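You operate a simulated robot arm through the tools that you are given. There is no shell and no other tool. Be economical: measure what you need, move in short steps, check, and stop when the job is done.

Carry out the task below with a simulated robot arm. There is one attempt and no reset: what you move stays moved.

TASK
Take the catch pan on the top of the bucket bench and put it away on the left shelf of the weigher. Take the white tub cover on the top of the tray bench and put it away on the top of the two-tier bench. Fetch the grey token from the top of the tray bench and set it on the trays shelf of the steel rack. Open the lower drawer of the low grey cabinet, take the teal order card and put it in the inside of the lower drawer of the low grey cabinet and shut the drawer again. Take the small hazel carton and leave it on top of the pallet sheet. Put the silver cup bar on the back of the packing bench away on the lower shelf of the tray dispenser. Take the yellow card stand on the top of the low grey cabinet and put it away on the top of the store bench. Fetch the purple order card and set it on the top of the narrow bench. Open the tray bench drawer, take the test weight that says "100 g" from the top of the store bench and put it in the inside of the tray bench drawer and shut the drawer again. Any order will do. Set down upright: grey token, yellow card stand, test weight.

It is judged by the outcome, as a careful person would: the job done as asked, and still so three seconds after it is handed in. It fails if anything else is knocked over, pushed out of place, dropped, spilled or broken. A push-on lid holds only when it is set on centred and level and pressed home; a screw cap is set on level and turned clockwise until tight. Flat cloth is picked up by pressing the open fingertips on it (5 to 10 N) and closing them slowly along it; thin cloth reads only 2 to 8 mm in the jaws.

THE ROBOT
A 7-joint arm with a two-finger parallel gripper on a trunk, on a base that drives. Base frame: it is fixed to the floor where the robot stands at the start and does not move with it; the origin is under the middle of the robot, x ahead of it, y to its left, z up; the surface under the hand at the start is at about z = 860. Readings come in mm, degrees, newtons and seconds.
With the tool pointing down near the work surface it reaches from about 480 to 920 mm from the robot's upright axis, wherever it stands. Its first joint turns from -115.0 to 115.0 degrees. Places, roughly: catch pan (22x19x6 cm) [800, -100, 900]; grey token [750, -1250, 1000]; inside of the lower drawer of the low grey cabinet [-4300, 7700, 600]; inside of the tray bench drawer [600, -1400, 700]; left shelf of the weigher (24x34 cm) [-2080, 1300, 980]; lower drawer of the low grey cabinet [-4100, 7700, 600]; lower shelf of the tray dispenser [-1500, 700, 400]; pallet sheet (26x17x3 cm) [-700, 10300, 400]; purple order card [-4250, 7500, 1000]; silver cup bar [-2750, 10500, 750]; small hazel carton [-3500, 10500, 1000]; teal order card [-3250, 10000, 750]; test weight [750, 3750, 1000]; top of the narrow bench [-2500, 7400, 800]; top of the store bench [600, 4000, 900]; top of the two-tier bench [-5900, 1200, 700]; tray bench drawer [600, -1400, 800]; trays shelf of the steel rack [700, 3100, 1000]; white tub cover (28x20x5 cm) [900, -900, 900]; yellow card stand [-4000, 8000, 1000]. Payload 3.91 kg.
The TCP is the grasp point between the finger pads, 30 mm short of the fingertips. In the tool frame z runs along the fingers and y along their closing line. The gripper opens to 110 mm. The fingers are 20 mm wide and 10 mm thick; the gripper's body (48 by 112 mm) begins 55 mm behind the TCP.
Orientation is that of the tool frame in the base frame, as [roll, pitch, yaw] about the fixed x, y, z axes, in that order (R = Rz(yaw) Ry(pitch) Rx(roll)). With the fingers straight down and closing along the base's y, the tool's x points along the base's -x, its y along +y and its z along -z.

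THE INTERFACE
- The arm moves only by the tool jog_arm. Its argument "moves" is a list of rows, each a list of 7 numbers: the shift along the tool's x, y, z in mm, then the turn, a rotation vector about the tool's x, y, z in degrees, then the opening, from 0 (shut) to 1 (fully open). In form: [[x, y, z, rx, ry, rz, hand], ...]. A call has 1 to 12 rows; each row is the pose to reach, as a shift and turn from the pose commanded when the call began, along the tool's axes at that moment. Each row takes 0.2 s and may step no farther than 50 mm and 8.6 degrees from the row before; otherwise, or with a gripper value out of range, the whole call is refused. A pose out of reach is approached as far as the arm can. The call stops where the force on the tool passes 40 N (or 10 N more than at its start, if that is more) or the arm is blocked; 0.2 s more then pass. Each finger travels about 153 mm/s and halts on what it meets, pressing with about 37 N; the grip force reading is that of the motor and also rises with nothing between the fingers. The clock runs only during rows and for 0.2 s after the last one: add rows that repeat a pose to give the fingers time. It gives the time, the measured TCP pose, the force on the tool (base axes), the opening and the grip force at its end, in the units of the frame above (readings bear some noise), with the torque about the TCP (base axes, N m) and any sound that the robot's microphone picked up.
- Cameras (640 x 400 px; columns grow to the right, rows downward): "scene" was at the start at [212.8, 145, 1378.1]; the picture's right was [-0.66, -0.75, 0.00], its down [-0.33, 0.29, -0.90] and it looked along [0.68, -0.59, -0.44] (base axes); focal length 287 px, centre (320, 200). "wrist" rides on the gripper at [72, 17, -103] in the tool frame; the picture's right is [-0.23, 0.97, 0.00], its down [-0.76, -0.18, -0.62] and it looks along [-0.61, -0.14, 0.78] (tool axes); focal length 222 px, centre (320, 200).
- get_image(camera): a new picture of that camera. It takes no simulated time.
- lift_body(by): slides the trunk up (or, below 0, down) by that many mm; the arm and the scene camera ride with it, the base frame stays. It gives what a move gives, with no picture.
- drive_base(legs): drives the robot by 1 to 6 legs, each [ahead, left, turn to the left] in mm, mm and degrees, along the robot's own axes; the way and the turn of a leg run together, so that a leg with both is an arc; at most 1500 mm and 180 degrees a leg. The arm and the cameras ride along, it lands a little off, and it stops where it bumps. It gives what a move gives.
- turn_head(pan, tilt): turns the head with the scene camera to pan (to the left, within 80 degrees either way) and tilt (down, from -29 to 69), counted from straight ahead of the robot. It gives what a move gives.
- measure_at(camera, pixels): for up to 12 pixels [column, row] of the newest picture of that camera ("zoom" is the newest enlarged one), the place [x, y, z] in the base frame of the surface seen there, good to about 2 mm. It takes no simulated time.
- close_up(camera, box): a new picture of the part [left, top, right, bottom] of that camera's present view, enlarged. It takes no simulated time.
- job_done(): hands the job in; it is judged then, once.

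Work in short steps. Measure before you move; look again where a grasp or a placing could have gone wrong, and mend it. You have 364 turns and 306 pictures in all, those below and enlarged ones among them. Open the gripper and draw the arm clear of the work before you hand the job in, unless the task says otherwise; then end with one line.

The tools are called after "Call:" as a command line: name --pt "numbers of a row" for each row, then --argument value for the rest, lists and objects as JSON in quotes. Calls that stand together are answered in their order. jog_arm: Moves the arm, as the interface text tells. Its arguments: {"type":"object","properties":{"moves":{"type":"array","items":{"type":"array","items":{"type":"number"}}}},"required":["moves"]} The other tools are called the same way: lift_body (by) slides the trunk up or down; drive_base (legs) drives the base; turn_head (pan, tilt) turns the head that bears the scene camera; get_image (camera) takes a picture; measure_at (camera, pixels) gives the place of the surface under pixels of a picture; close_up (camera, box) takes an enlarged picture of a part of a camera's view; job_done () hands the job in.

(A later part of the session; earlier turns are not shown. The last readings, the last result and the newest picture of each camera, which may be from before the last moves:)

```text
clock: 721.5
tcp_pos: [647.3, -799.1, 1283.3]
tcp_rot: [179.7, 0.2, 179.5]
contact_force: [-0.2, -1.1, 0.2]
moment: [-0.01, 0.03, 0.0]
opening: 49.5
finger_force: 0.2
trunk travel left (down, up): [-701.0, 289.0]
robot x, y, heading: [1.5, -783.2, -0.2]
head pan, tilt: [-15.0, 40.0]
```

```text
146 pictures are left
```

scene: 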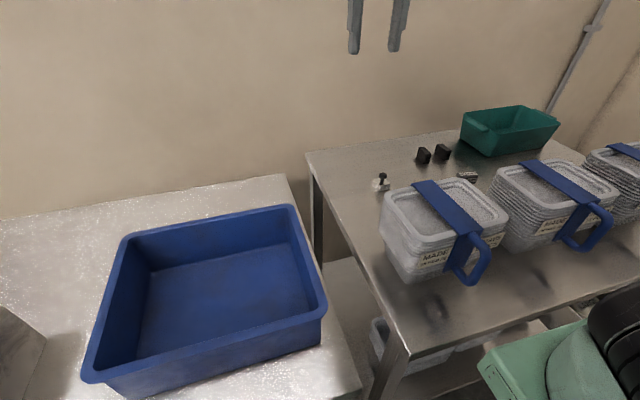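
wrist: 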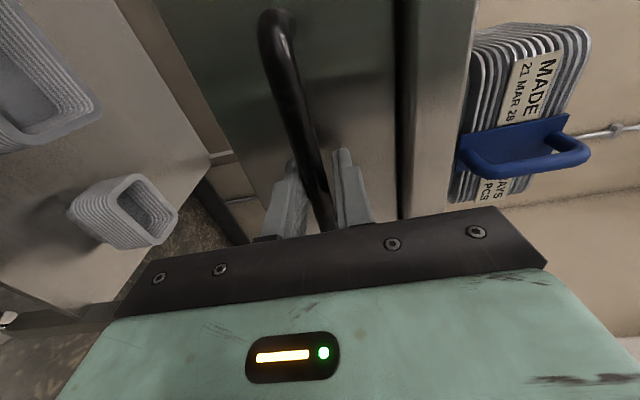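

Call:
close_up --camera "scene" --box '[350, 150, 450, 210]'

Call:
measure_at --camera "zoom" --pixels '[[203, 160], [190, 160], [217, 160], [203, 150], [200, 230], [165, 235]]'

```text
6.40 times, centred on (400, 180) of scene
```

zoom: 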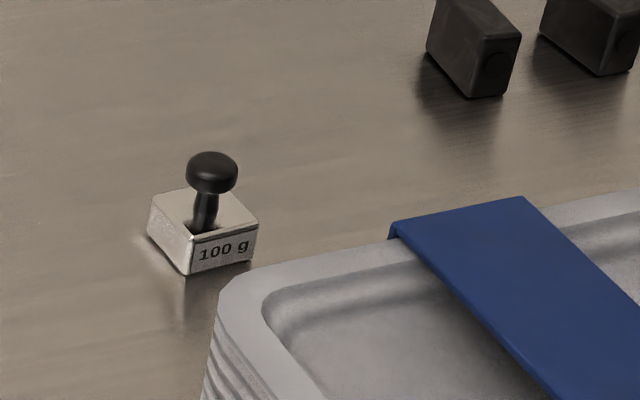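

```text
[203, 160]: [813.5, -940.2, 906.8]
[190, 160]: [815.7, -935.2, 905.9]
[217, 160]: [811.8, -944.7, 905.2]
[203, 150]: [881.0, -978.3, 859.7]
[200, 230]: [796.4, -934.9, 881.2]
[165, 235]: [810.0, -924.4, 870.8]
```

Knob at (807,−942). Move over and descend to z 915, grip, lift.

Call:
jog_arm --pt "-30 -27 0 0 0 0 0.45" --pt "-62 -55 0 0 0 0 0.45" --pt "-94 -84 0 0 0 0 0.45" --pt "-126 -113 0 0 0 0 0.45" --pt "-160 -143 0 0 0 0 0.45" --pt "-160 -143 48 0 0 0 0.45" --pt "-160 -143 96 0 0 0 0.45" --pt "-160 -143 144 0 0 0 0.45" --pt "-160 -143 192 0 0 0 0.45" --pt "-160 -143 240 0 0 0 0.45" --pt "-160 -143 285 0 0 0 0.45" --pt "-160 -143 310 0 0 0 0.45"

Call:
get_image --camera "wrist"

Call:
measure_at --camera "wrist" --pixels '[[320, 145], [320, 155], [312, 150], [330, 150]]'

```text
clock: 724.1
tcp_pos: [597.2, -889.2, 1124.8]
tcp_rot: [179.7, 0.3, 179.6]
contact_force: [0.1, 0.0, 0.2]
moment: [0.01, 0.0, -0.01]
opening: 49.4
finger_force: 0.1
out of reach, approached as far as the arm can: row 1, 2, 3, 4, 5, 6, 7, 8, 9, 10, 11, 12
trunk travel left (down, up): [-701.0, 289.0]
robot x, y, heading: [3.1, -786.4, -0.1]
head pan, tilt: [-15.0, 40.0]
```

```text
144 pictures are left
```

wrist: 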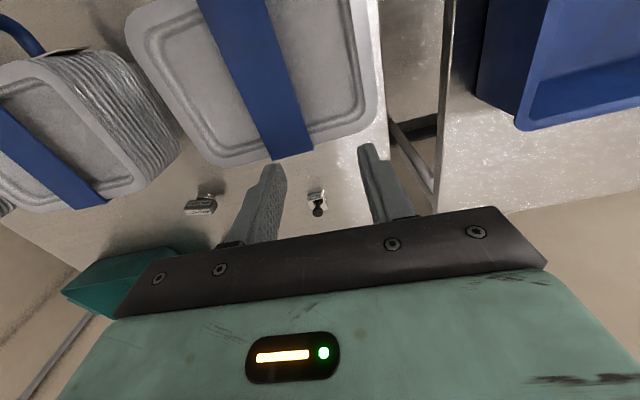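

```text
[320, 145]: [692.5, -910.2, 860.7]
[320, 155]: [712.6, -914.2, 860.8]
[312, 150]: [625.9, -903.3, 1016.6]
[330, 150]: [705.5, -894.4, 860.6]
```

The arm is constrained again; I look at its posture.

Call:
turn_head --pan -20 --tilt 0

Call:
get_image --camera "scene"

```text
clock: 725.1
tcp_pos: [599.1, -888.9, 1126.1]
tcp_rot: [179.8, 0.2, 179.5]
contact_force: [-0.4, 0.7, -0.6]
moment: [0.01, -0.04, 0.02]
opening: 49.8
finger_force: 0.0
trunk travel left (down, up): [-701.0, 289.0]
robot x, y, heading: [4.5, -790.2, -0.1]
head pan, tilt: [-20.0, 0.0]
```

```text
143 pictures are left
```

scene: 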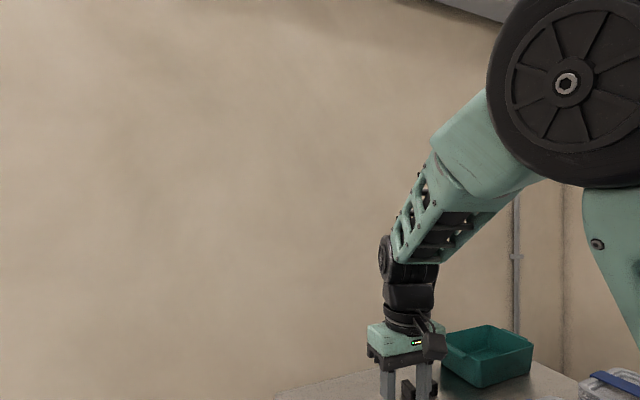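

Call:
jog_arm --pt "0 0 -40 0 0 0 0.45" --pt "0 0 -60 0 0 0 0.45"

Call:
jog_arm --pt "-20 0 0 0 0 0 0.45" --pt "-40 0 0 0 0 0 0.45"

Call:
jog_arm --pt "0 0 0 0 0 8 0.45" --pt "0 0 0 0 0 16 0.45"

```text
clock: 725.7
tcp_pos: [597.7, -889.5, 1184.7]
tcp_rot: [179.7, 0.2, 179.5]
contact_force: [0.0, -0.1, 0.1]
moment: [-0.05, 0.03, 0.01]
opening: 49.6
finger_force: 0.0
trunk travel left (down, up): [-701.0, 289.0]
robot x, y, heading: [6.0, -787.6, -0.1]
head pan, tilt: [-20.0, 0.0]
```

```text
clock: 726.3
tcp_pos: [624.5, -887.4, 1189.4]
tcp_rot: [179.8, 0.3, 179.6]
contact_force: [0.2, -0.5, 0.1]
moment: [-0.02, -0.02, 0.01]
opening: 49.4
finger_force: 0.1
out of reach, approached as far as the arm can: row 2
trunk travel left (down, up): [-701.0, 289.0]
robot x, y, heading: [4.6, -785.4, 0.1]
head pan, tilt: [-20.0, 0.0]
```

```text
clock: 726.9
tcp_pos: [624.2, -886.2, 1190.3]
tcp_rot: [179.7, 0.2, 163.3]
contact_force: [-0.8, -0.3, -1.0]
moment: [0.02, -0.03, 0.03]
opening: 49.2
finger_force: 0.2
trunk travel left (down, up): [-701.0, 289.0]
robot x, y, heading: [5.0, -789.8, -0.0]
head pan, tilt: [-20.0, 0.0]
```

Call:
get_image --camera "scene"

Call:
measure_at --camera "scene" --pixels '[[565, 80], [620, 230], [500, 160], [430, 200], [390, 260], [600, 330]]'

```text
142 pictures are left
```

scene: 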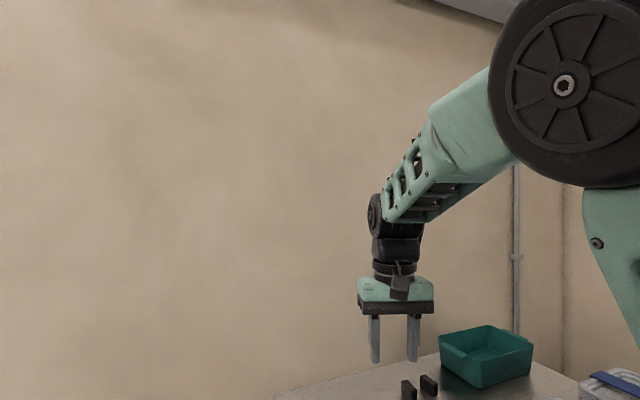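

```text
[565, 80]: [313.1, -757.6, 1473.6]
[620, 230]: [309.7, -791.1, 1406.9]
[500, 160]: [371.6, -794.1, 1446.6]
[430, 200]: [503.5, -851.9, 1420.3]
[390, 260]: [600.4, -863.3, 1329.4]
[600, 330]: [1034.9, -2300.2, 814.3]
```

The wrist flex limit blocks extension at this height. I go to y≈−790 (beside the tub), lower, then extend at a lower height.

Call:
jog_arm --pt "0 20 0 0 0 -8 0.45" --pt "0 45 0 0 0 -16 0.45" --pt "0 75 0 0 0 -16 0.45" --pt "0 100 10 0 0 -16 0.45" --pt "0 100 50 0 0 -16 0.45" --pt "0 100 90 0 0 -16 0.45" --pt "0 100 130 0 0 -16 0.45" --pt "0 100 170 0 0 -16 0.45"

```text
clock: 728.7
tcp_pos: [582.2, -790.0, 1077.7]
tcp_rot: [179.7, 0.2, 179.5]
contact_force: [-0.1, 0.4, 0.5]
moment: [0.02, 0.02, 0.0]
opening: 49.5
finger_force: 0.1
out of reach, approached as far as the arm can: row 2, 3, 4, 5, 6, 7, 8
trunk travel left (down, up): [-701.0, 289.0]
robot x, y, heading: [6.2, -789.2, -0.1]
head pan, tilt: [-20.0, 0.0]
```

Call:
jog_arm --pt "0 0 -30 0 0 0 0.45" --pt "0 0 -60 0 0 0 0.45" --pt "0 0 -60 0 8 0 0.45" --pt "0 0 -60 0 16 0 0.45" --pt "0 0 -60 0 24 0 0.45" --pt "0 0 -60 0 32 0 0.45" --pt "0 0 -60 0 40 0 0.45"

Call:
get_image --camera "scene"

```text
clock: 730.3
tcp_pos: [482.5, -791.4, 1183.3]
tcp_rot: [179.6, -39.8, 179.8]
contact_force: [1.0, -0.7, -0.1]
moment: [0.0, -0.02, 0.0]
opening: 49.2
finger_force: 0.0
out of reach, approached as far as the arm can: row 4, 5, 6, 7
trunk travel left (down, up): [-701.0, 289.0]
robot x, y, heading: [4.8, -788.0, 0.1]
head pan, tilt: [-20.0, 0.0]
```

```text
141 pictures are left
```

scene: 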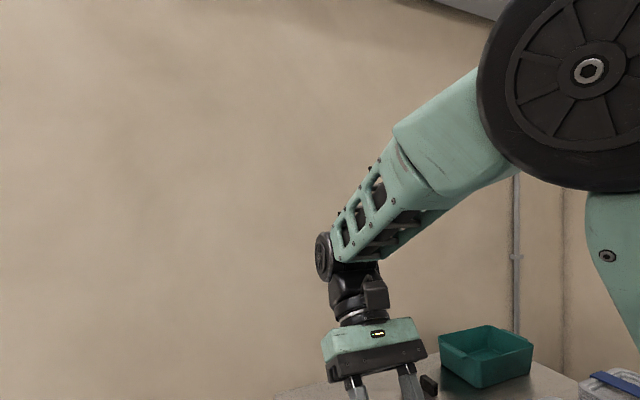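

Call:
turn_head --pan -60 --tilt 25

Call:
get_image --camera "scene"

Call:
measure_at --camera "scene" --pixels '[[400, 300], [390, 200], [330, 60], [420, 120], [400, 250]]'

```text
clock: 731.4
tcp_pos: [483.4, -792.2, 1180.5]
tcp_rot: [179.6, -39.6, 179.9]
contact_force: [-0.2, 0.5, 0.7]
moment: [0.0, -0.01, -0.01]
opening: 49.2
finger_force: 0.1
trunk travel left (down, up): [-701.0, 289.0]
robot x, y, heading: [4.1, -790.5, -0.2]
head pan, tilt: [-60.0, 25.0]
```

```text
140 pictures are left
```

scene: 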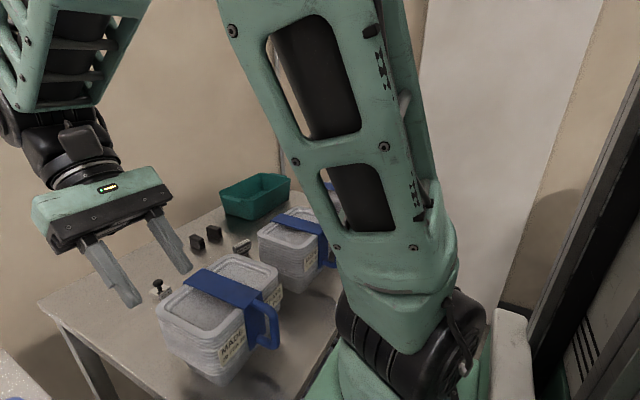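

```text
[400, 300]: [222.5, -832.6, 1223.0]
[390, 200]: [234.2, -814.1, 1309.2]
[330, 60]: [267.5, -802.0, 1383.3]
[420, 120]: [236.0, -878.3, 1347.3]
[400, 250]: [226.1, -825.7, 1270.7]
```

The shoulder's first joint has drifted to its limit (upper arm vertical). To unwind it I'll back off into free floor, swing the hand to the robot's right side, lean out there, and swing back. First un-tilt and back off.

Call:
jog_arm --pt "0 0 0 0 -8 0 0.45" --pt "0 0 0 0 -16 0 0.45" --pt "0 0 0 0 -24 0 0.45" --pt "0 0 0 0 -32 0 0.45" --pt "0 0 0 0 -39.7 0 0.45" --pt "0 0 0 0 -39.7 0 0.45"

Call:
drive_base --legs '[[-750, 0, 0]]'

Call:
jog_arm --pt "1.7 -43.9 0 0 0 4.5 0.45" --pt "6.9 -87.6 0 0 0 9 0.45" --pt "15.5 -130.7 0 0 0 13.5 0.45" --pt "27.4 -173 0 0 0 18 0.45" --pt "42.6 -214.3 0 0 0 22.5 0.45" --pt "61 -254.2 0 0 0 27 0.45" --pt "82.5 -292.6 0 0 0 31.5 0.45" --pt "107 -329.2 0 0 0 36 0.45" --pt "134.2 -363.7 0 0 0 40.5 0.45" --pt "164 -396 0 0 0 45 0.45"

```text
clock: 732.8
tcp_pos: [483.7, -791.5, 1181.0]
tcp_rot: [179.7, 0.0, 179.5]
contact_force: [0.2, 0.5, 0.2]
moment: [0.01, -0.01, -0.04]
opening: 49.6
finger_force: 0.0
trunk travel left (down, up): [-701.0, 289.0]
robot x, y, heading: [2.5, -788.9, -0.3]
head pan, tilt: [-60.0, 25.0]
```

```text
clock: 736.9
tcp_pos: [-260.4, -788.8, 1181.2]
tcp_rot: [179.7, -0.1, 179.7]
contact_force: [0.1, -0.1, -0.3]
moment: [0.0, -0.02, 0.01]
opening: 49.3
finger_force: 0.1
trunk travel left (down, up): [-701.0, 289.0]
robot x, y, heading: [-742.0, -783.9, 0.1]
head pan, tilt: [-60.0, 25.0]
```

```text
clock: 739.0
tcp_pos: [-361.5, -1148.6, 1172.2]
tcp_rot: [179.8, -0.3, 134.6]
contact_force: [0.4, 0.3, 0.4]
moment: [-0.01, -0.01, 0.01]
opening: 49.2
finger_force: 0.0
out of reach, approached as far as the arm can: row 9, 10
trunk travel left (down, up): [-701.0, 289.0]
robot x, y, heading: [-741.9, -790.2, -0.1]
head pan, tilt: [-60.0, 25.0]
```

Call:
turn_head --pan -70 --tilt 30

Call:
get_image --camera "scene"

```text
clock: 739.8
tcp_pos: [-359.8, -1148.3, 1172.9]
tcp_rot: [179.9, -0.3, 134.7]
contact_force: [-0.1, -0.8, 0.1]
moment: [-0.01, 0.02, 0.03]
opening: 49.6
finger_force: 0.1
trunk travel left (down, up): [-701.0, 289.0]
robot x, y, heading: [-741.7, -786.9, -0.2]
head pan, tilt: [-70.0, 30.0]
```

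```text
139 pictures are left
```

scene: 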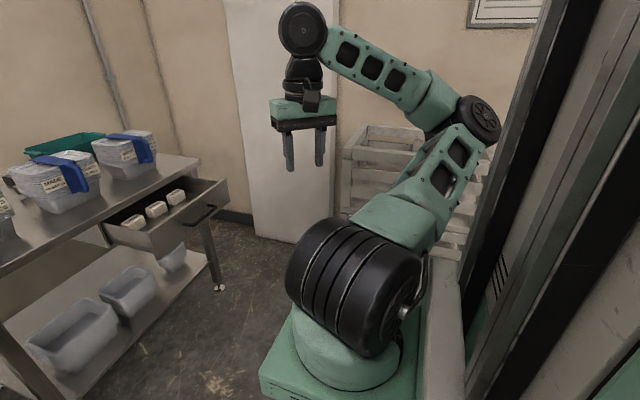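

The elbow has swung to the right. I continue the swing to the robot's right side.

Call:
jog_arm --pt "1.6 -41 0 0 0 4.5 0.45" --pt "6.4 -82 0 0 0 9 0.45" --pt "14.5 -122 0 0 0 13.5 0.45" --pt "25.6 -162 0 0 0 18 0.45" --pt "39.8 -200 0 0 0 22.5 0.45" --pt "57 -237 0 0 0 27 0.45" --pt "77 -273 0 0 0 31.5 0.45" --pt "100 -307 0 0 0 36 0.45" --pt "125 -340 0 0 0 40.5 0.45" --pt "153 -370 0 0 0 45 0.45"

Call:
get_image --camera "scene"

```text
clock: 742.2
tcp_pos: [-642.2, -1555.7, 1205.6]
tcp_rot: [-169.9, -3.6, 103.8]
contact_force: [1.5, 0.2, -0.3]
moment: [0.01, 0.09, -0.03]
opening: 49.5
finger_force: 0.0
out of reach, approached as far as the arm can: row 1, 2, 3, 4, 5, 6, 7, 8, 9, 10
trunk travel left (down, up): [-701.0, 289.0]
robot x, y, heading: [-738.5, -786.0, 0.0]
head pan, tilt: [-70.0, 30.0]
stopped in row 10: the arm was blocked; the commanded pose is now the measured one
```

```text
138 pictures are left
```

scene: 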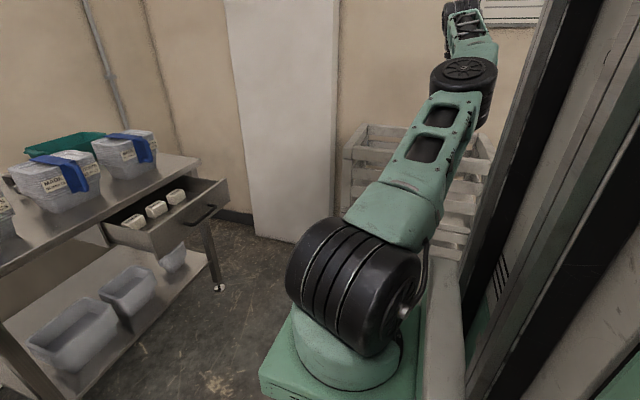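

Call:
measure_at --camera "scene" --pixels '[[370, 140], [470, 180], [350, 160], [465, 60], [460, 20], [440, 130], [400, 200], [330, 240]]'

Call:
get_image --camera "wrist"

```text
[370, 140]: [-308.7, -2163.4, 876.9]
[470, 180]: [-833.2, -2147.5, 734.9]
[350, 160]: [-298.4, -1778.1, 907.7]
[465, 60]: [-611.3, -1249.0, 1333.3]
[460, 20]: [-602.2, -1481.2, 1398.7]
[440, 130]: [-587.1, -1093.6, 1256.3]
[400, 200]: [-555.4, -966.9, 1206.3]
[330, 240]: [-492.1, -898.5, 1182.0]
```

```text
137 pictures are left
```

wrist: 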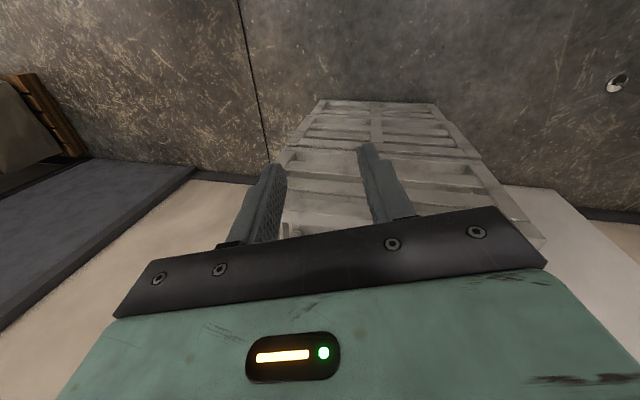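

The arm is out to the right but elbow-down. I use the earlier trick: tilt the fingers toward the robot while bringing the TCP inward and up.

Call:
jog_arm --pt "18 4 -5 -1.8 7.5 0 0.45" --pt "38 9 -12 -3.7 15 0 0.45" --pt "60 15 -20 -5.5 22.5 0 0.45" --pt "80 20 -30 -7.3 30 0 0.45" --pt "100 25 -42 -9.2 37.5 0 0.45" --pt "120 30 -55 -11 45 0 0.45" --pt "138 34 -70 -12.9 52.5 0 0.45" --pt "156 38 -85 -14.7 60 0 0.45" --pt "173 42 -100 -16.5 67.5 0 0.45"

Call:
get_image --camera "scene"

```text
clock: 744.2
tcp_pos: [-655.0, -1260.8, 1202.6]
tcp_rot: [179.1, -65.5, 98.7]
contact_force: [-2.0, -0.1, 0.9]
moment: [-0.04, -0.04, -0.1]
opening: 49.4
finger_force: 0.1
out of reach, approached as far as the arm can: row 1, 2, 3, 4, 5, 6, 7, 8, 9
trunk travel left (down, up): [-701.0, 289.0]
robot x, y, heading: [-740.8, -785.2, 0.2]
head pan, tilt: [-70.0, 30.0]
```

```text
136 pictures are left
```

scene: 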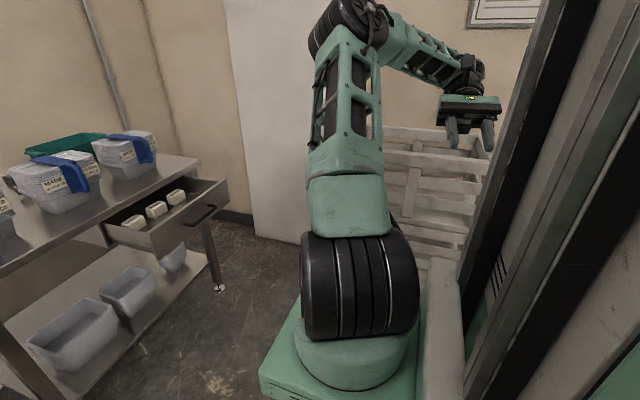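

Elbow is up now. Un-tilt with the TCP fixed.

Call:
jog_arm --pt "0 0 0 0 -8.2 0 0.45" --pt "0 0 0 0 -16.4 0 0.45" --pt "0 0 0 0 -24.6 0 0.45" --pt "0 0 0 0 -32.8 0 0.45" --pt "0 0 0 0 -41 0 0.45" --pt "0 0 0 0 -49.2 0 0.45" --pt "0 0 0 0 -57.4 0 0.45" --pt "0 0 0 0 -65.5 0 0.45"

Call:
get_image --camera "scene"

```text
clock: 746.0
tcp_pos: [-654.3, -1264.3, 1201.8]
tcp_rot: [179.6, 0.1, 97.9]
contact_force: [0.0, -0.1, 0.5]
moment: [0.01, 0.0, -0.04]
opening: 49.4
finger_force: 0.0
trunk travel left (down, up): [-701.0, 289.0]
robot x, y, heading: [-741.6, -786.9, -0.1]
head pan, tilt: [-70.0, 30.0]
```

```text
135 pictures are left
```

scene: 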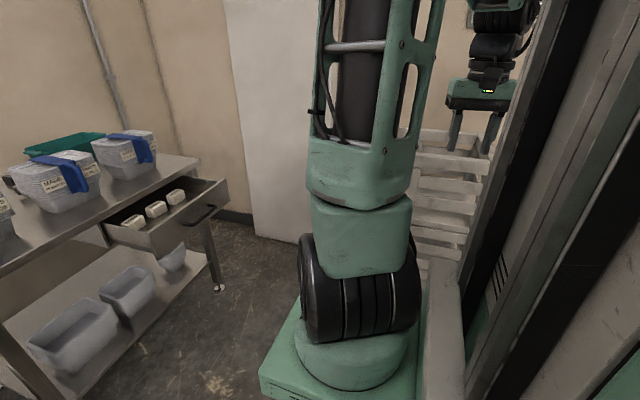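

Elbow up again. Extend outward and lower to lean the upper arm, then swing back left.

Call:
jog_arm --pt "-35 0 15 0 0 0 0.45" --pt "-70 0 35 0 0 0 0.45" --pt "-105 0 55 0 0 0 0.45" --pt "-140 0 75 0 0 0 0.45" --pt "-170 0 100 0 0 0 0.45"

Call:
jog_arm --pt "1.6 45.7 0 0 0 -4 0.45" --pt "6.4 91.2 0 0 0 -8 0.45" --pt "14.3 136.2 0 0 0 -12 0.45" --pt "25.4 180.5 0 0 0 -16 0.45" --pt "39.5 224 0 0 0 -20 0.45" --pt "56.6 266.4 0 0 0 -24 0.45" --pt "76.7 307.5 0 0 0 -28 0.45" --pt "99.5 347 0 0 0 -32 0.45" --pt "125 385 0 0 0 -36 0.45" --pt "153.2 421 0 0 0 -40 0.45"

Call:
get_image --camera "scene"

```text
clock: 747.2
tcp_pos: [-632.1, -1430.3, 1101.0]
tcp_rot: [179.6, 0.0, 98.1]
contact_force: [-0.1, 0.9, 0.5]
moment: [-0.01, 0.0, 0.01]
opening: 49.5
finger_force: 0.1
trunk travel left (down, up): [-701.0, 289.0]
robot x, y, heading: [-741.7, -789.6, -0.0]
head pan, tilt: [-70.0, 30.0]
```

```text
clock: 749.4
tcp_pos: [-236.8, -1221.2, 1104.5]
tcp_rot: [179.7, 0.2, 138.0]
contact_force: [0.1, -0.4, 0.7]
moment: [0.02, 0.0, -0.04]
opening: 49.5
finger_force: 0.0
trunk travel left (down, up): [-701.0, 289.0]
robot x, y, heading: [-736.2, -786.9, -0.3]
head pan, tilt: [-70.0, 30.0]
```

```text
134 pictures are left
```

scene: 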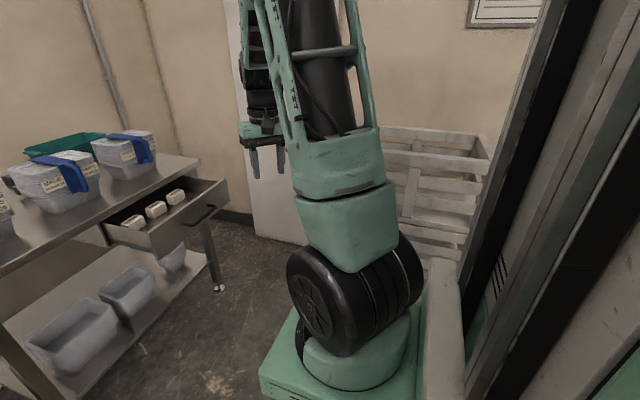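

Posture is normal again. Swing the remaining 40° left.

Call:
jog_arm --pt "1.6 45.7 0 0 0 -4 0.45" --pt "6.4 91.2 0 0 0 -8 0.45" --pt "14.3 136.2 0 0 0 -12 0.45" --pt "25.4 180.5 0 0 0 -16 0.45" --pt "39.5 224 0 0 0 -20 0.45" --pt "56.6 266.4 0 0 0 -24 0.45" --pt "76.7 307.5 0 0 0 -28 0.45" --pt "99.5 347 0 0 0 -32 0.45" --pt "125 385 0 0 0 -36 0.45" --pt "153.2 421 0 0 0 -40 0.45"

Call:
drive_base --legs '[[745, 0, 0]]'

```text
clock: 751.6
tcp_pos: [-67.9, -805.7, 1106.0]
tcp_rot: [179.9, 0.3, 177.9]
contact_force: [-0.2, -0.5, -0.1]
moment: [0.02, 0.02, 0.0]
opening: 49.4
finger_force: 0.1
trunk travel left (down, up): [-701.0, 289.0]
robot x, y, heading: [-739.5, -786.1, -0.4]
head pan, tilt: [-70.0, 30.0]
```

```text
clock: 755.6
tcp_pos: [677.4, -814.5, 1106.7]
tcp_rot: [179.9, 0.5, 177.6]
contact_force: [0.0, -0.3, -0.5]
moment: [-0.01, 0.03, 0.0]
opening: 49.4
finger_force: 0.1
trunk travel left (down, up): [-701.0, 289.0]
robot x, y, heading: [5.9, -789.5, -0.6]
head pan, tilt: [-70.0, 30.0]
```

Now to the weight's knob: approach above (807,−943).

Call:
jog_arm --pt "-34 -31 0 0 0 0 0.45" --pt "-68 -62 0 0 0 0 0.45" --pt "-102 -92 0 0 0 0 0.45" --pt "-135 -122 0 0 0 0 0.45" --pt "-135 -122 45 0 0 0 0.45" --pt "-135 -122 90 0 0 0 0.45" --pt "-135 -122 125 0 0 0 0.45"

Call:
get_image --camera "wrist"

Call:
measure_at --camera "wrist" --pixels '[[320, 130], [318, 140], [312, 135], [330, 135]]'

```text
clock: 757.2
tcp_pos: [807.4, -941.7, 981.2]
tcp_rot: [179.9, 0.2, 177.6]
contact_force: [0.4, 0.1, 0.4]
moment: [0.03, 0.01, 0.0]
opening: 49.6
finger_force: 0.0
trunk travel left (down, up): [-701.0, 289.0]
robot x, y, heading: [6.2, -786.7, -0.3]
head pan, tilt: [-70.0, 30.0]
```

```text
133 pictures are left
```

wrist: 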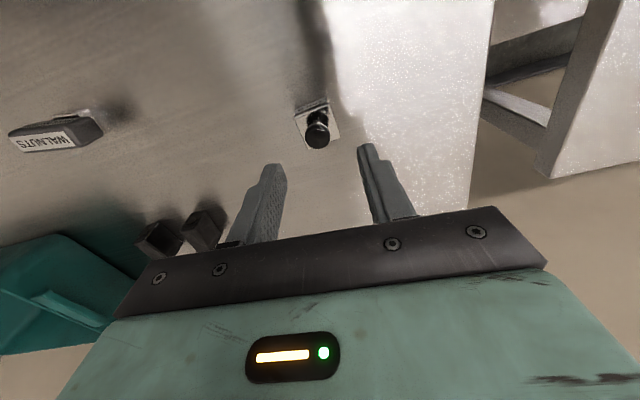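

```text
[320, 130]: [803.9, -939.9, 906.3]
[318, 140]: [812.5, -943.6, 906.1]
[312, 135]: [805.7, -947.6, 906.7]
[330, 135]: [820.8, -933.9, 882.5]
```

Knob ≈ (808,−943). Descend 66 and grip, then lift.

Call:
jog_arm --pt "0 -1 40 0 0 0 0.4" --pt "0 -1 66 0 0 0 0.4" --pt "0 -1 66 0 0 0 0.15" --pt "0 -1 66 0 0 0 0" --pt "0 -1 66 0 0 0 0" --pt "0 -1 60 0 0 0 0" --pt "0 -1 40 0 0 0 0" --pt "0 -1 10 0 0 0 0" --pt "0 -1 -30 0 0 0 0" --pt "0 -1 -75 0 0 0 0" --pt "0 -1 -120 0 0 0 0"

Call:
get_image --camera "wrist"

```text
clock: 759.6
tcp_pos: [807.8, -942.0, 1103.0]
tcp_rot: [180.0, 0.3, 177.5]
contact_force: [-1.0, -0.2, -1.8]
moment: [0.01, 0.01, 0.0]
opening: 20.6
finger_force: 37.3
trunk travel left (down, up): [-701.0, 289.0]
robot x, y, heading: [3.5, -789.6, -0.3]
head pan, tilt: [-70.0, 30.0]
```

```text
132 pictures are left
```

wrist: 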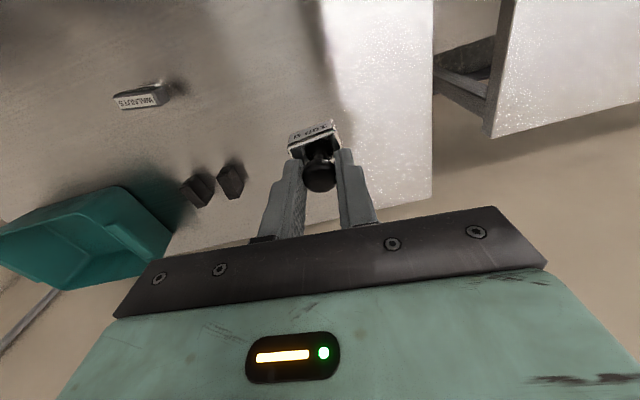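

Weight held. Draw back, back off, and go to the drawer stance (−385, −1380).

Call:
jog_arm --pt "10 10 -20 0 0 0 0" --pt "40 36 -25 0 0 0 0" --pt "74 67 -25 0 0 0 0" --pt "105 95 -25 0 0 0 0" --pt "135 122 -25 0 0 0 0"

Call:
drive_base --legs '[[-720, 0, 0.3], [0, -590, 0], [330, 0, 0]]'

Call:
turn_head --pan -10 --tilt 40

Call:
get_image --camera "scene"

```text
clock: 760.8
tcp_pos: [678.8, -816.4, 1125.5]
tcp_rot: [179.8, 0.3, 177.5]
contact_force: [1.1, -0.8, -1.4]
moment: [0.06, 0.0, 0.0]
opening: 20.6
finger_force: 36.4
trunk travel left (down, up): [-701.0, 289.0]
robot x, y, heading: [4.6, -787.9, -0.5]
head pan, tilt: [-70.0, 30.0]
```

```text
clock: 769.5
tcp_pos: [290.8, -1396.8, 1125.7]
tcp_rot: [180.0, 0.3, 177.7]
contact_force: [0.0, 0.1, 0.1]
moment: [-0.01, 0.01, -0.03]
opening: 20.8
finger_force: 36.7
trunk travel left (down, up): [-701.0, 289.0]
robot x, y, heading: [-380.1, -1369.1, -0.2]
head pan, tilt: [-70.0, 30.0]
```

```text
clock: 770.8
tcp_pos: [290.7, -1397.8, 1126.7]
tcp_rot: [179.9, 0.4, 177.7]
contact_force: [0.0, -0.1, -1.1]
moment: [0.02, 0.03, 0.04]
opening: 20.7
finger_force: 36.8
trunk travel left (down, up): [-701.0, 289.0]
robot x, y, heading: [-379.9, -1373.4, -0.3]
head pan, tilt: [-10.0, 40.0]
```

```text
131 pictures are left
```

scene: 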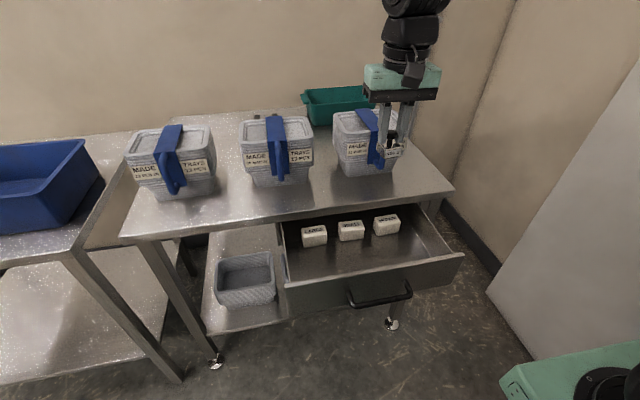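

Call:
measure_at --camera "scene" --pixels '[[350, 242], [313, 247], [345, 265], [350, 280], [390, 270], [285, 280], [455, 258], [370, 285], [385, 235]]'

```text
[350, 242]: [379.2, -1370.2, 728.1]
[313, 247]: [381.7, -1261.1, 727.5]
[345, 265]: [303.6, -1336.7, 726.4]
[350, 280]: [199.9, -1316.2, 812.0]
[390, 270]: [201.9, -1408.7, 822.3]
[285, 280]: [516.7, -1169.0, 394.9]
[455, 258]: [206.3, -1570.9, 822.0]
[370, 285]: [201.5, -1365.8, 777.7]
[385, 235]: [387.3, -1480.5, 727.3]
```

Floor z 726.5, front panel top z 822 at x≈200–215. Lower the trunk 260, then jog down to z≈782.

Call:
lift_body --by -260

Call:
get_image --camera "wrist"

Call:
jog_arm --pt "3 0 30 0 0 0 0" --pt "3 0 55 0 0 0 0" --pt "3 0 72 0 0 0 0" --pt "3 0 79 0 0 0 0" --pt "3 0 82 0 0 0 0" --pt "3 0 84 0 0 0 0"

```text
clock: 773.4
tcp_pos: [289.1, -1396.4, 865.8]
tcp_rot: [179.9, 0.3, 177.6]
contact_force: [-0.2, 0.6, -0.6]
moment: [0.03, -0.04, -0.01]
opening: 20.4
finger_force: 36.8
trunk travel left (down, up): [-441.0, 549.0]
robot x, y, heading: [-383.6, -1374.8, -0.1]
head pan, tilt: [-10.0, 40.0]
```

```text
130 pictures are left
```

wrist: 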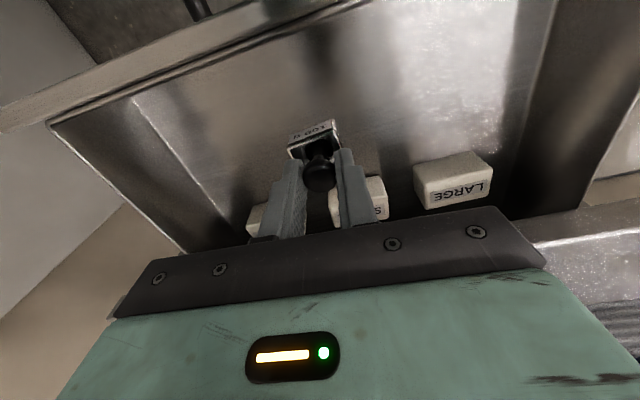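

```text
clock: 774.8
tcp_pos: [288.9, -1394.5, 782.0]
tcp_rot: [179.9, 0.4, 177.8]
contact_force: [-0.2, 0.3, -0.1]
moment: [-0.02, 0.01, -0.03]
opening: 20.3
finger_force: 36.6
trunk travel left (down, up): [-441.0, 549.0]
robot x, y, heading: [-382.8, -1372.7, -0.4]
head pan, tilt: [-10.0, 40.0]
```

Call:
jog_arm --pt "0 0 1 0 0 0 0" --pt "0 0 2 0 0 0 0" --pt "0 0 3 0 0 0 0"

```text
clock: 775.6
tcp_pos: [288.5, -1395.6, 781.9]
tcp_rot: [179.9, 0.6, 177.7]
contact_force: [0.5, -5.1, 28.1]
moment: [-0.06, 0.41, 0.02]
opening: 20.5
finger_force: 37.2
trunk travel left (down, up): [-441.0, 549.0]
robot x, y, heading: [-379.4, -1369.2, -0.3]
head pan, tilt: [-10.0, 40.0]
```

Down on the drawer floor. Ease, open narrowly, rise, and check.

Call:
jog_arm --pt "0 0 -2 0 0 0 0.1" --pt "0 0 -2 0 0 0 0.3" --pt "0 0 -2 0 0 0 0.4" --pt "0 0 -2 0 0 0 0.4" --pt "0 0 -30 0 0 0 0.4" --pt "0 0 -70 0 0 0 0.4" --pt "0 0 -110 0 0 0 0.4"

Call:
lift_body --by 260

Call:
get_image --camera "scene"

```text
clock: 777.2
tcp_pos: [287.4, -1397.6, 888.0]
tcp_rot: [179.9, 0.3, 177.7]
contact_force: [-0.9, 0.0, 0.2]
moment: [-0.02, 0.0, 0.01]
opening: 44.0
finger_force: 0.1
trunk travel left (down, up): [-441.0, 549.0]
robot x, y, heading: [-384.1, -1374.8, -0.0]
head pan, tilt: [-10.0, 40.0]
```

```text
clock: 779.9
tcp_pos: [286.4, -1397.0, 1149.1]
tcp_rot: [179.9, 0.4, 177.8]
contact_force: [0.7, -0.6, 0.0]
moment: [-0.03, -0.04, -0.03]
opening: 44.1
finger_force: 0.0
trunk travel left (down, up): [-701.0, 289.0]
robot x, y, heading: [-384.2, -1369.5, -0.3]
head pan, tilt: [-10.0, 40.0]
```

```text
129 pictures are left
```

scene: 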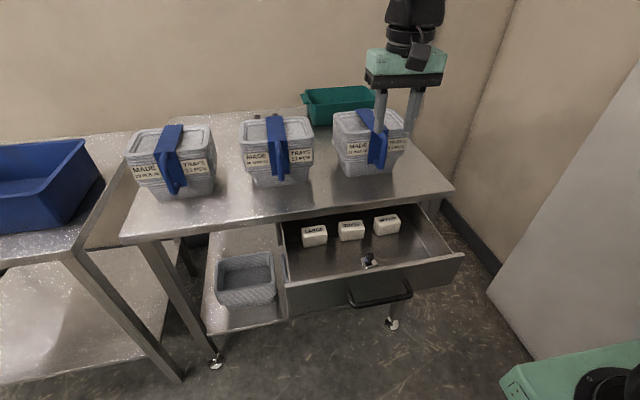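

The weight stands in the drawer. To shut it I close the fingers, back off 200, lower in front of the bar (tips z≈760) and push with the base.

Call:
drive_base --legs '[[-205, 12, 0]]'

Call:
lift_body --by -270

Call:
jog_arm --pt "0 0 30 0 0 0 0" --pt "0 0 60 0 0 0 0" --pt "0 0 88 0 0 0 0" --pt "0 0 88 0 0 0 0"

Call:
get_image --camera "scene"

```text
clock: 781.5
tcp_pos: [83.9, -1383.7, 1148.9]
tcp_rot: [179.8, 0.3, 177.8]
contact_force: [0.7, -0.3, -0.1]
moment: [0.05, 0.0, -0.03]
opening: 44.0
finger_force: 0.1
trunk travel left (down, up): [-701.0, 289.0]
robot x, y, heading: [-591.4, -1358.4, -0.5]
head pan, tilt: [-10.0, 40.0]
```

```text
clock: 784.3
tcp_pos: [82.5, -1383.6, 878.8]
tcp_rot: [179.9, 0.3, 177.7]
contact_force: [-0.3, 0.5, -0.9]
moment: [0.01, -0.01, -0.04]
opening: 43.8
finger_force: 0.0
trunk travel left (down, up): [-431.0, 559.0]
robot x, y, heading: [-586.0, -1359.7, -0.2]
head pan, tilt: [-10.0, 40.0]
```

```text
clock: 785.3
tcp_pos: [85.4, -1382.2, 791.2]
tcp_rot: [179.8, 0.4, 177.7]
contact_force: [-0.4, 0.7, 0.1]
moment: [0.01, -0.01, 0.01]
opening: 0.0
finger_force: 37.2
trunk travel left (down, up): [-431.0, 559.0]
robot x, y, heading: [-588.4, -1360.6, -0.5]
head pan, tilt: [-10.0, 40.0]
```

```text
128 pictures are left
```

scene: 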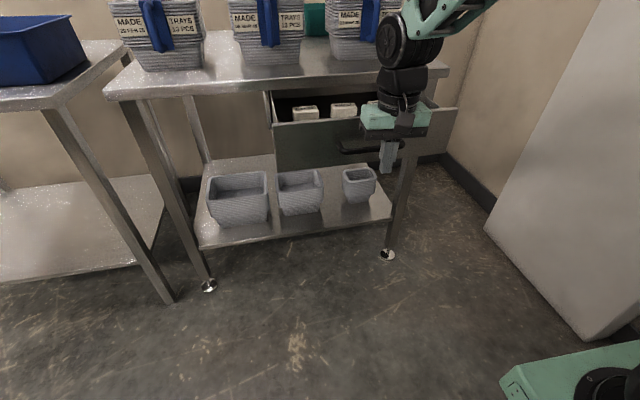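

Call:
drive_base --legs '[[40, 0, 0], [40, 0, 0], [50, 0, 0], [50, 0, 0]]'

Call:
get_image --camera "scene"

```text
clock: 787.7
tcp_pos: [263.7, -1384.8, 790.4]
tcp_rot: [-180.0, 0.3, 177.7]
contact_force: [0.7, -0.1, -0.3]
moment: [-0.02, 0.01, 0.0]
opening: 0.2
finger_force: 37.1
trunk travel left (down, up): [-431.0, 559.0]
robot x, y, heading: [-405.1, -1360.0, -0.1]
head pan, tilt: [-10.0, 40.0]
```

```text
127 pictures are left
```

scene: 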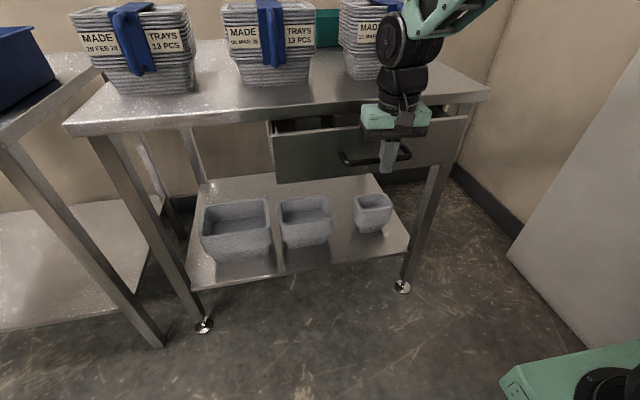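

Closing nicely. Continue in small legs until resistance.

Call:
drive_base --legs '[[45, 0, 0], [25, 0, 0]]'

Call:
jog_arm --pt "-6 0 0 0 0 0 0" --pt "-12 0 0 0 0 0 0" --pt "-17 0 0 0 0 0 0" --pt "-22 0 0 0 0 0 0" --pt "-27 0 0 0 0 0 0"

Call:
get_image --camera "scene"

```text
clock: 789.0
tcp_pos: [335.3, -1384.3, 791.8]
tcp_rot: [179.9, 0.3, 177.7]
contact_force: [-0.1, -0.7, 0.0]
moment: [0.0, 0.05, 0.01]
opening: 0.0
finger_force: 37.4
trunk travel left (down, up): [-431.0, 559.0]
robot x, y, heading: [-333.5, -1361.9, -0.5]
head pan, tilt: [-10.0, 40.0]
```

```text
clock: 789.9
tcp_pos: [348.8, -1384.1, 791.7]
tcp_rot: [180.0, -0.3, 177.8]
contact_force: [-16.8, -1.6, 9.0]
moment: [0.26, -1.54, 0.15]
opening: 0.0
finger_force: 37.1
trunk travel left (down, up): [-431.0, 559.0]
robot x, y, heading: [-339.4, -1359.5, -0.3]
head pan, tilt: [-10.0, 40.0]
stopped in row 4: the force on the tool passed its limit at 49 N (the readings are from after the stop); the commanded pose is now the measured one
```

```text
126 pictures are left
```

scene: 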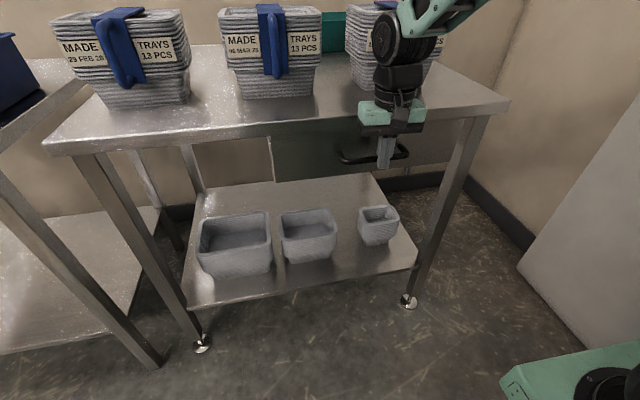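

The drawer hit its stop. I verify the bar position and back away.

Call:
measure_at --camera "scene" --pixels '[[348, 160], [320, 155], [290, 150], [400, 155]]'

Call:
drive_base --legs '[[-150, 0, 0]]'

Call:
lift_body --by 330

Call:
drive_base --legs '[[0, 190, 0], [440, 0, 0]]'

Call:
turn_head --pan 0 --tilt 45

Call:
get_image --camera "scene"

```text
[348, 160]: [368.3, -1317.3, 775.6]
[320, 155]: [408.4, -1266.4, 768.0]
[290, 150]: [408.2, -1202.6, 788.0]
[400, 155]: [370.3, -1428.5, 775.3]
```

```text
clock: 791.3
tcp_pos: [200.4, -1383.3, 791.0]
tcp_rot: [-180.0, -0.3, 177.9]
contact_force: [-0.1, 0.3, 0.4]
moment: [0.0, 0.03, -0.01]
opening: 0.0
finger_force: 36.4
trunk travel left (down, up): [-431.0, 559.0]
robot x, y, heading: [-486.0, -1358.4, -0.4]
head pan, tilt: [-10.0, 40.0]
```

```text
clock: 794.5
tcp_pos: [201.1, -1383.6, 1121.0]
tcp_rot: [179.9, -0.4, 177.8]
contact_force: [0.2, -0.6, 0.0]
moment: [0.0, 0.01, -0.01]
opening: 0.0
finger_force: 36.8
trunk travel left (down, up): [-761.0, 229.0]
robot x, y, heading: [-487.1, -1357.2, -0.4]
head pan, tilt: [-10.0, 40.0]
```

```text
clock: 798.4
tcp_pos: [646.8, -1199.2, 1120.8]
tcp_rot: [-180.0, -0.3, 177.9]
contact_force: [0.7, 1.2, 1.1]
moment: [0.02, -0.02, 0.01]
opening: 0.1
finger_force: 37.5
trunk travel left (down, up): [-761.0, 229.0]
robot x, y, heading: [-36.9, -1170.0, -0.2]
head pan, tilt: [-10.0, 40.0]
```

```text
clock: 799.1
tcp_pos: [647.8, -1198.4, 1120.7]
tcp_rot: [180.0, -0.3, 177.8]
contact_force: [0.2, -0.5, 0.6]
moment: [-0.01, -0.01, 0.0]
opening: 0.0
finger_force: 36.8
trunk travel left (down, up): [-761.0, 229.0]
robot x, y, heading: [-37.5, -1176.4, -0.1]
head pan, tilt: [0.0, 45.0]
```

```text
125 pictures are left
```

scene: 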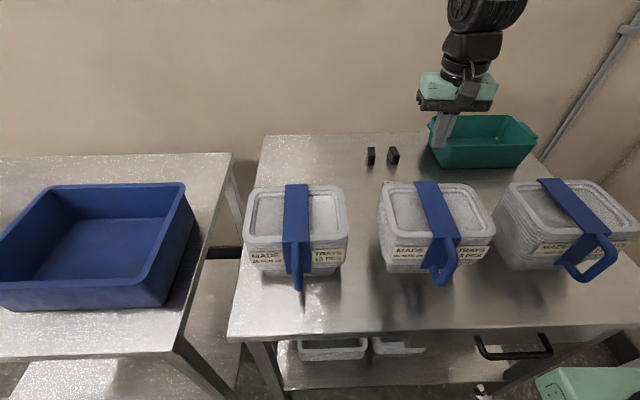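

Drawer shut (bar at x 368). The token is hidden behind the middle tub; I look with the wrist camera.

Call:
jog_arm --pt "-30 20 -20 0 0 0 0.5" --pt "-50 38 -20 0 0 0 0.5"

Call:
get_image --camera "wrist"

```text
clock: 799.7
tcp_pos: [699.2, -1162.2, 1141.4]
tcp_rot: [180.0, -0.3, 178.0]
contact_force: [-0.3, -0.2, 0.5]
moment: [0.04, -0.05, -0.01]
opening: 54.9
finger_force: 0.0
trunk travel left (down, up): [-761.0, 229.0]
robot x, y, heading: [-34.3, -1174.1, -0.4]
head pan, tilt: [0.0, 45.0]
```

```text
124 pictures are left
```

wrist: 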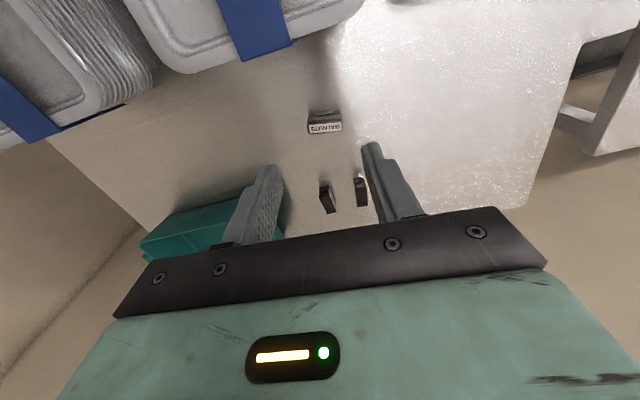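

Call:
close_up --camera "wrist" --box '[290, 95, 360, 145]'

Call:
measure_at --camera "zoom" --pixels '[[180, 160], [180, 215], [450, 150], [460, 200], [310, 150], [310, 120], [310, 230], [310, 285], [180, 280], [470, 265]]'

```text
8.00 times, centred on (325, 120) of wrist
```

zoom: 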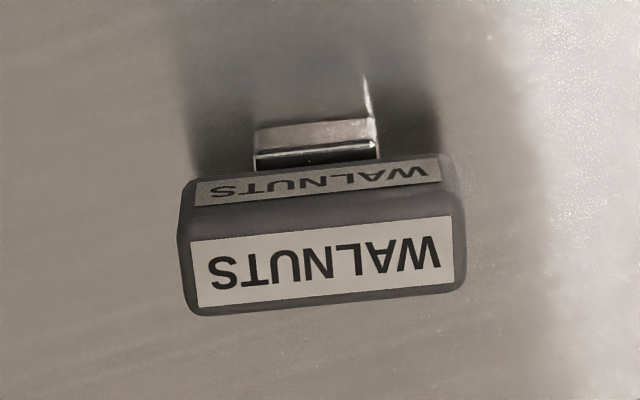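

```text
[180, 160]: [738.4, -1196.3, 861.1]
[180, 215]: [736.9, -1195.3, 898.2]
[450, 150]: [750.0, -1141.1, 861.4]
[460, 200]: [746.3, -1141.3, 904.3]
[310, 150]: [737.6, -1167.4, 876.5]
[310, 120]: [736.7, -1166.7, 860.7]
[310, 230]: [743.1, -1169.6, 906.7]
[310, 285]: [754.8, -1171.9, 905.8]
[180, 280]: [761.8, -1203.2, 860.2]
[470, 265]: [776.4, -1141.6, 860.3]
```

Token head: x 735–761, y −1196…−1141, z 882–906, turned ~9°. I go above (748,−1168), yaw 170, open 80 mm, and descend to z 914.

Call:
jog_arm --pt "-24 -3 0 0 0 4 0.7" --pt "-49 -5 0 0 0 8 0.7" --pt "-49 -5 45 0 0 8 0.7" --pt "-49 -5 90 0 0 8 0.7" --pt "-49 -5 135 0 0 8 0.7" --pt "-49 -5 160 0 0 8 0.7"

Call:
get_image --camera "wrist"

Call:
close_up --camera "wrist" --box '[260, 80, 400, 180]'

```text
clock: 801.1
tcp_pos: [746.6, -1169.6, 980.4]
tcp_rot: [179.9, -0.2, 169.9]
contact_force: [0.6, 0.0, 0.8]
moment: [0.01, 0.01, -0.02]
opening: 77.0
finger_force: 0.1
trunk travel left (down, up): [-761.0, 229.0]
robot x, y, heading: [-40.0, -1174.0, -0.5]
head pan, tilt: [0.0, 45.0]
```

```text
122 pictures are left
```

wrist: 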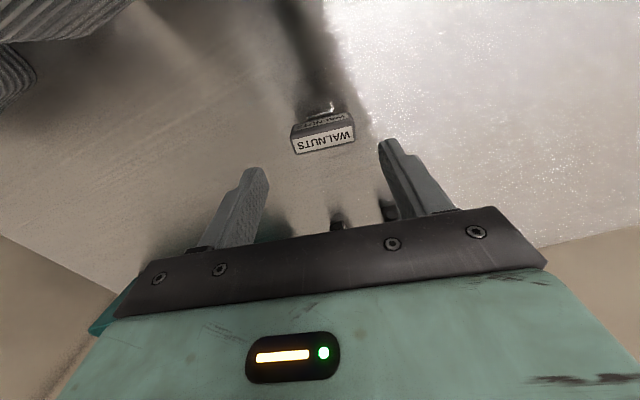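

```text
4.00 times, centred on (330, 130) of wrist
```

zoom: 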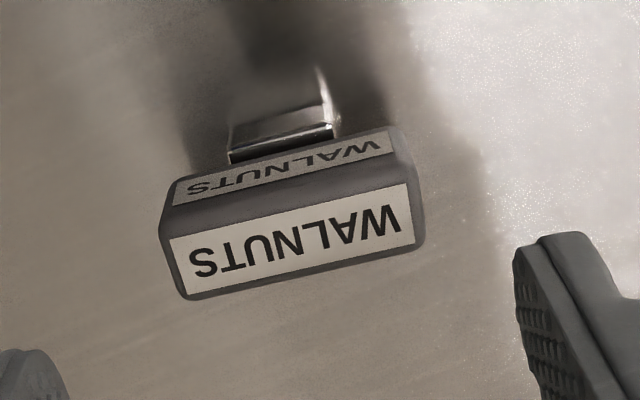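

Call:
measure_at --camera "zoom" --pixels '[[185, 250], [410, 200], [290, 210], [300, 250], [172, 230], [415, 230], [175, 210], [410, 150]]'

```text
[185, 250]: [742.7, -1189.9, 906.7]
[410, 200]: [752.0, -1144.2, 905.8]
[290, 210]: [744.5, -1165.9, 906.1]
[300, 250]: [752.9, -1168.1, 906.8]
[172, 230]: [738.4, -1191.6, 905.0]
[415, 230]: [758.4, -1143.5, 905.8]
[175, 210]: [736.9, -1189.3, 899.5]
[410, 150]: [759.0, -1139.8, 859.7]
```

Adjust slightly, descend 66 and grip gently; then lift.

Call:
jog_arm --pt "-2 2 35 0 0 -2 0.7" --pt "-2 2 66 0 0 -2 0.7" --pt "-2 2 66 0 0 -2 0.6" --pt "-2 2 66 0 0 -2 0.5" --pt "-2 2 66 0 0 -2 0.3" --pt "-2 2 66 0 0 -2 0.3" --pt "-2 2 60 0 0 -2 0.3" --pt "-2 2 45 0 0 -2 0.3" --pt "-2 2 15 0 0 -2 0.3" --pt "-2 2 -30 0 0 -2 0.3"

Call:
get_image --camera "wrist"

```text
clock: 803.3
tcp_pos: [748.1, -1168.2, 1009.0]
tcp_rot: [-180.0, -0.3, 172.0]
contact_force: [-0.4, -0.2, -2.1]
moment: [0.02, 0.02, 0.02]
opening: 54.7
finger_force: 37.4
trunk travel left (down, up): [-761.0, 229.0]
robot x, y, heading: [-45.3, -1174.3, -0.5]
head pan, tilt: [0.0, 45.0]
```

```text
120 pictures are left
```

wrist: 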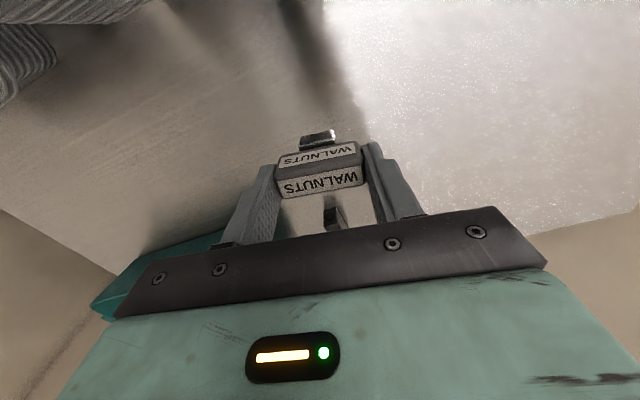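

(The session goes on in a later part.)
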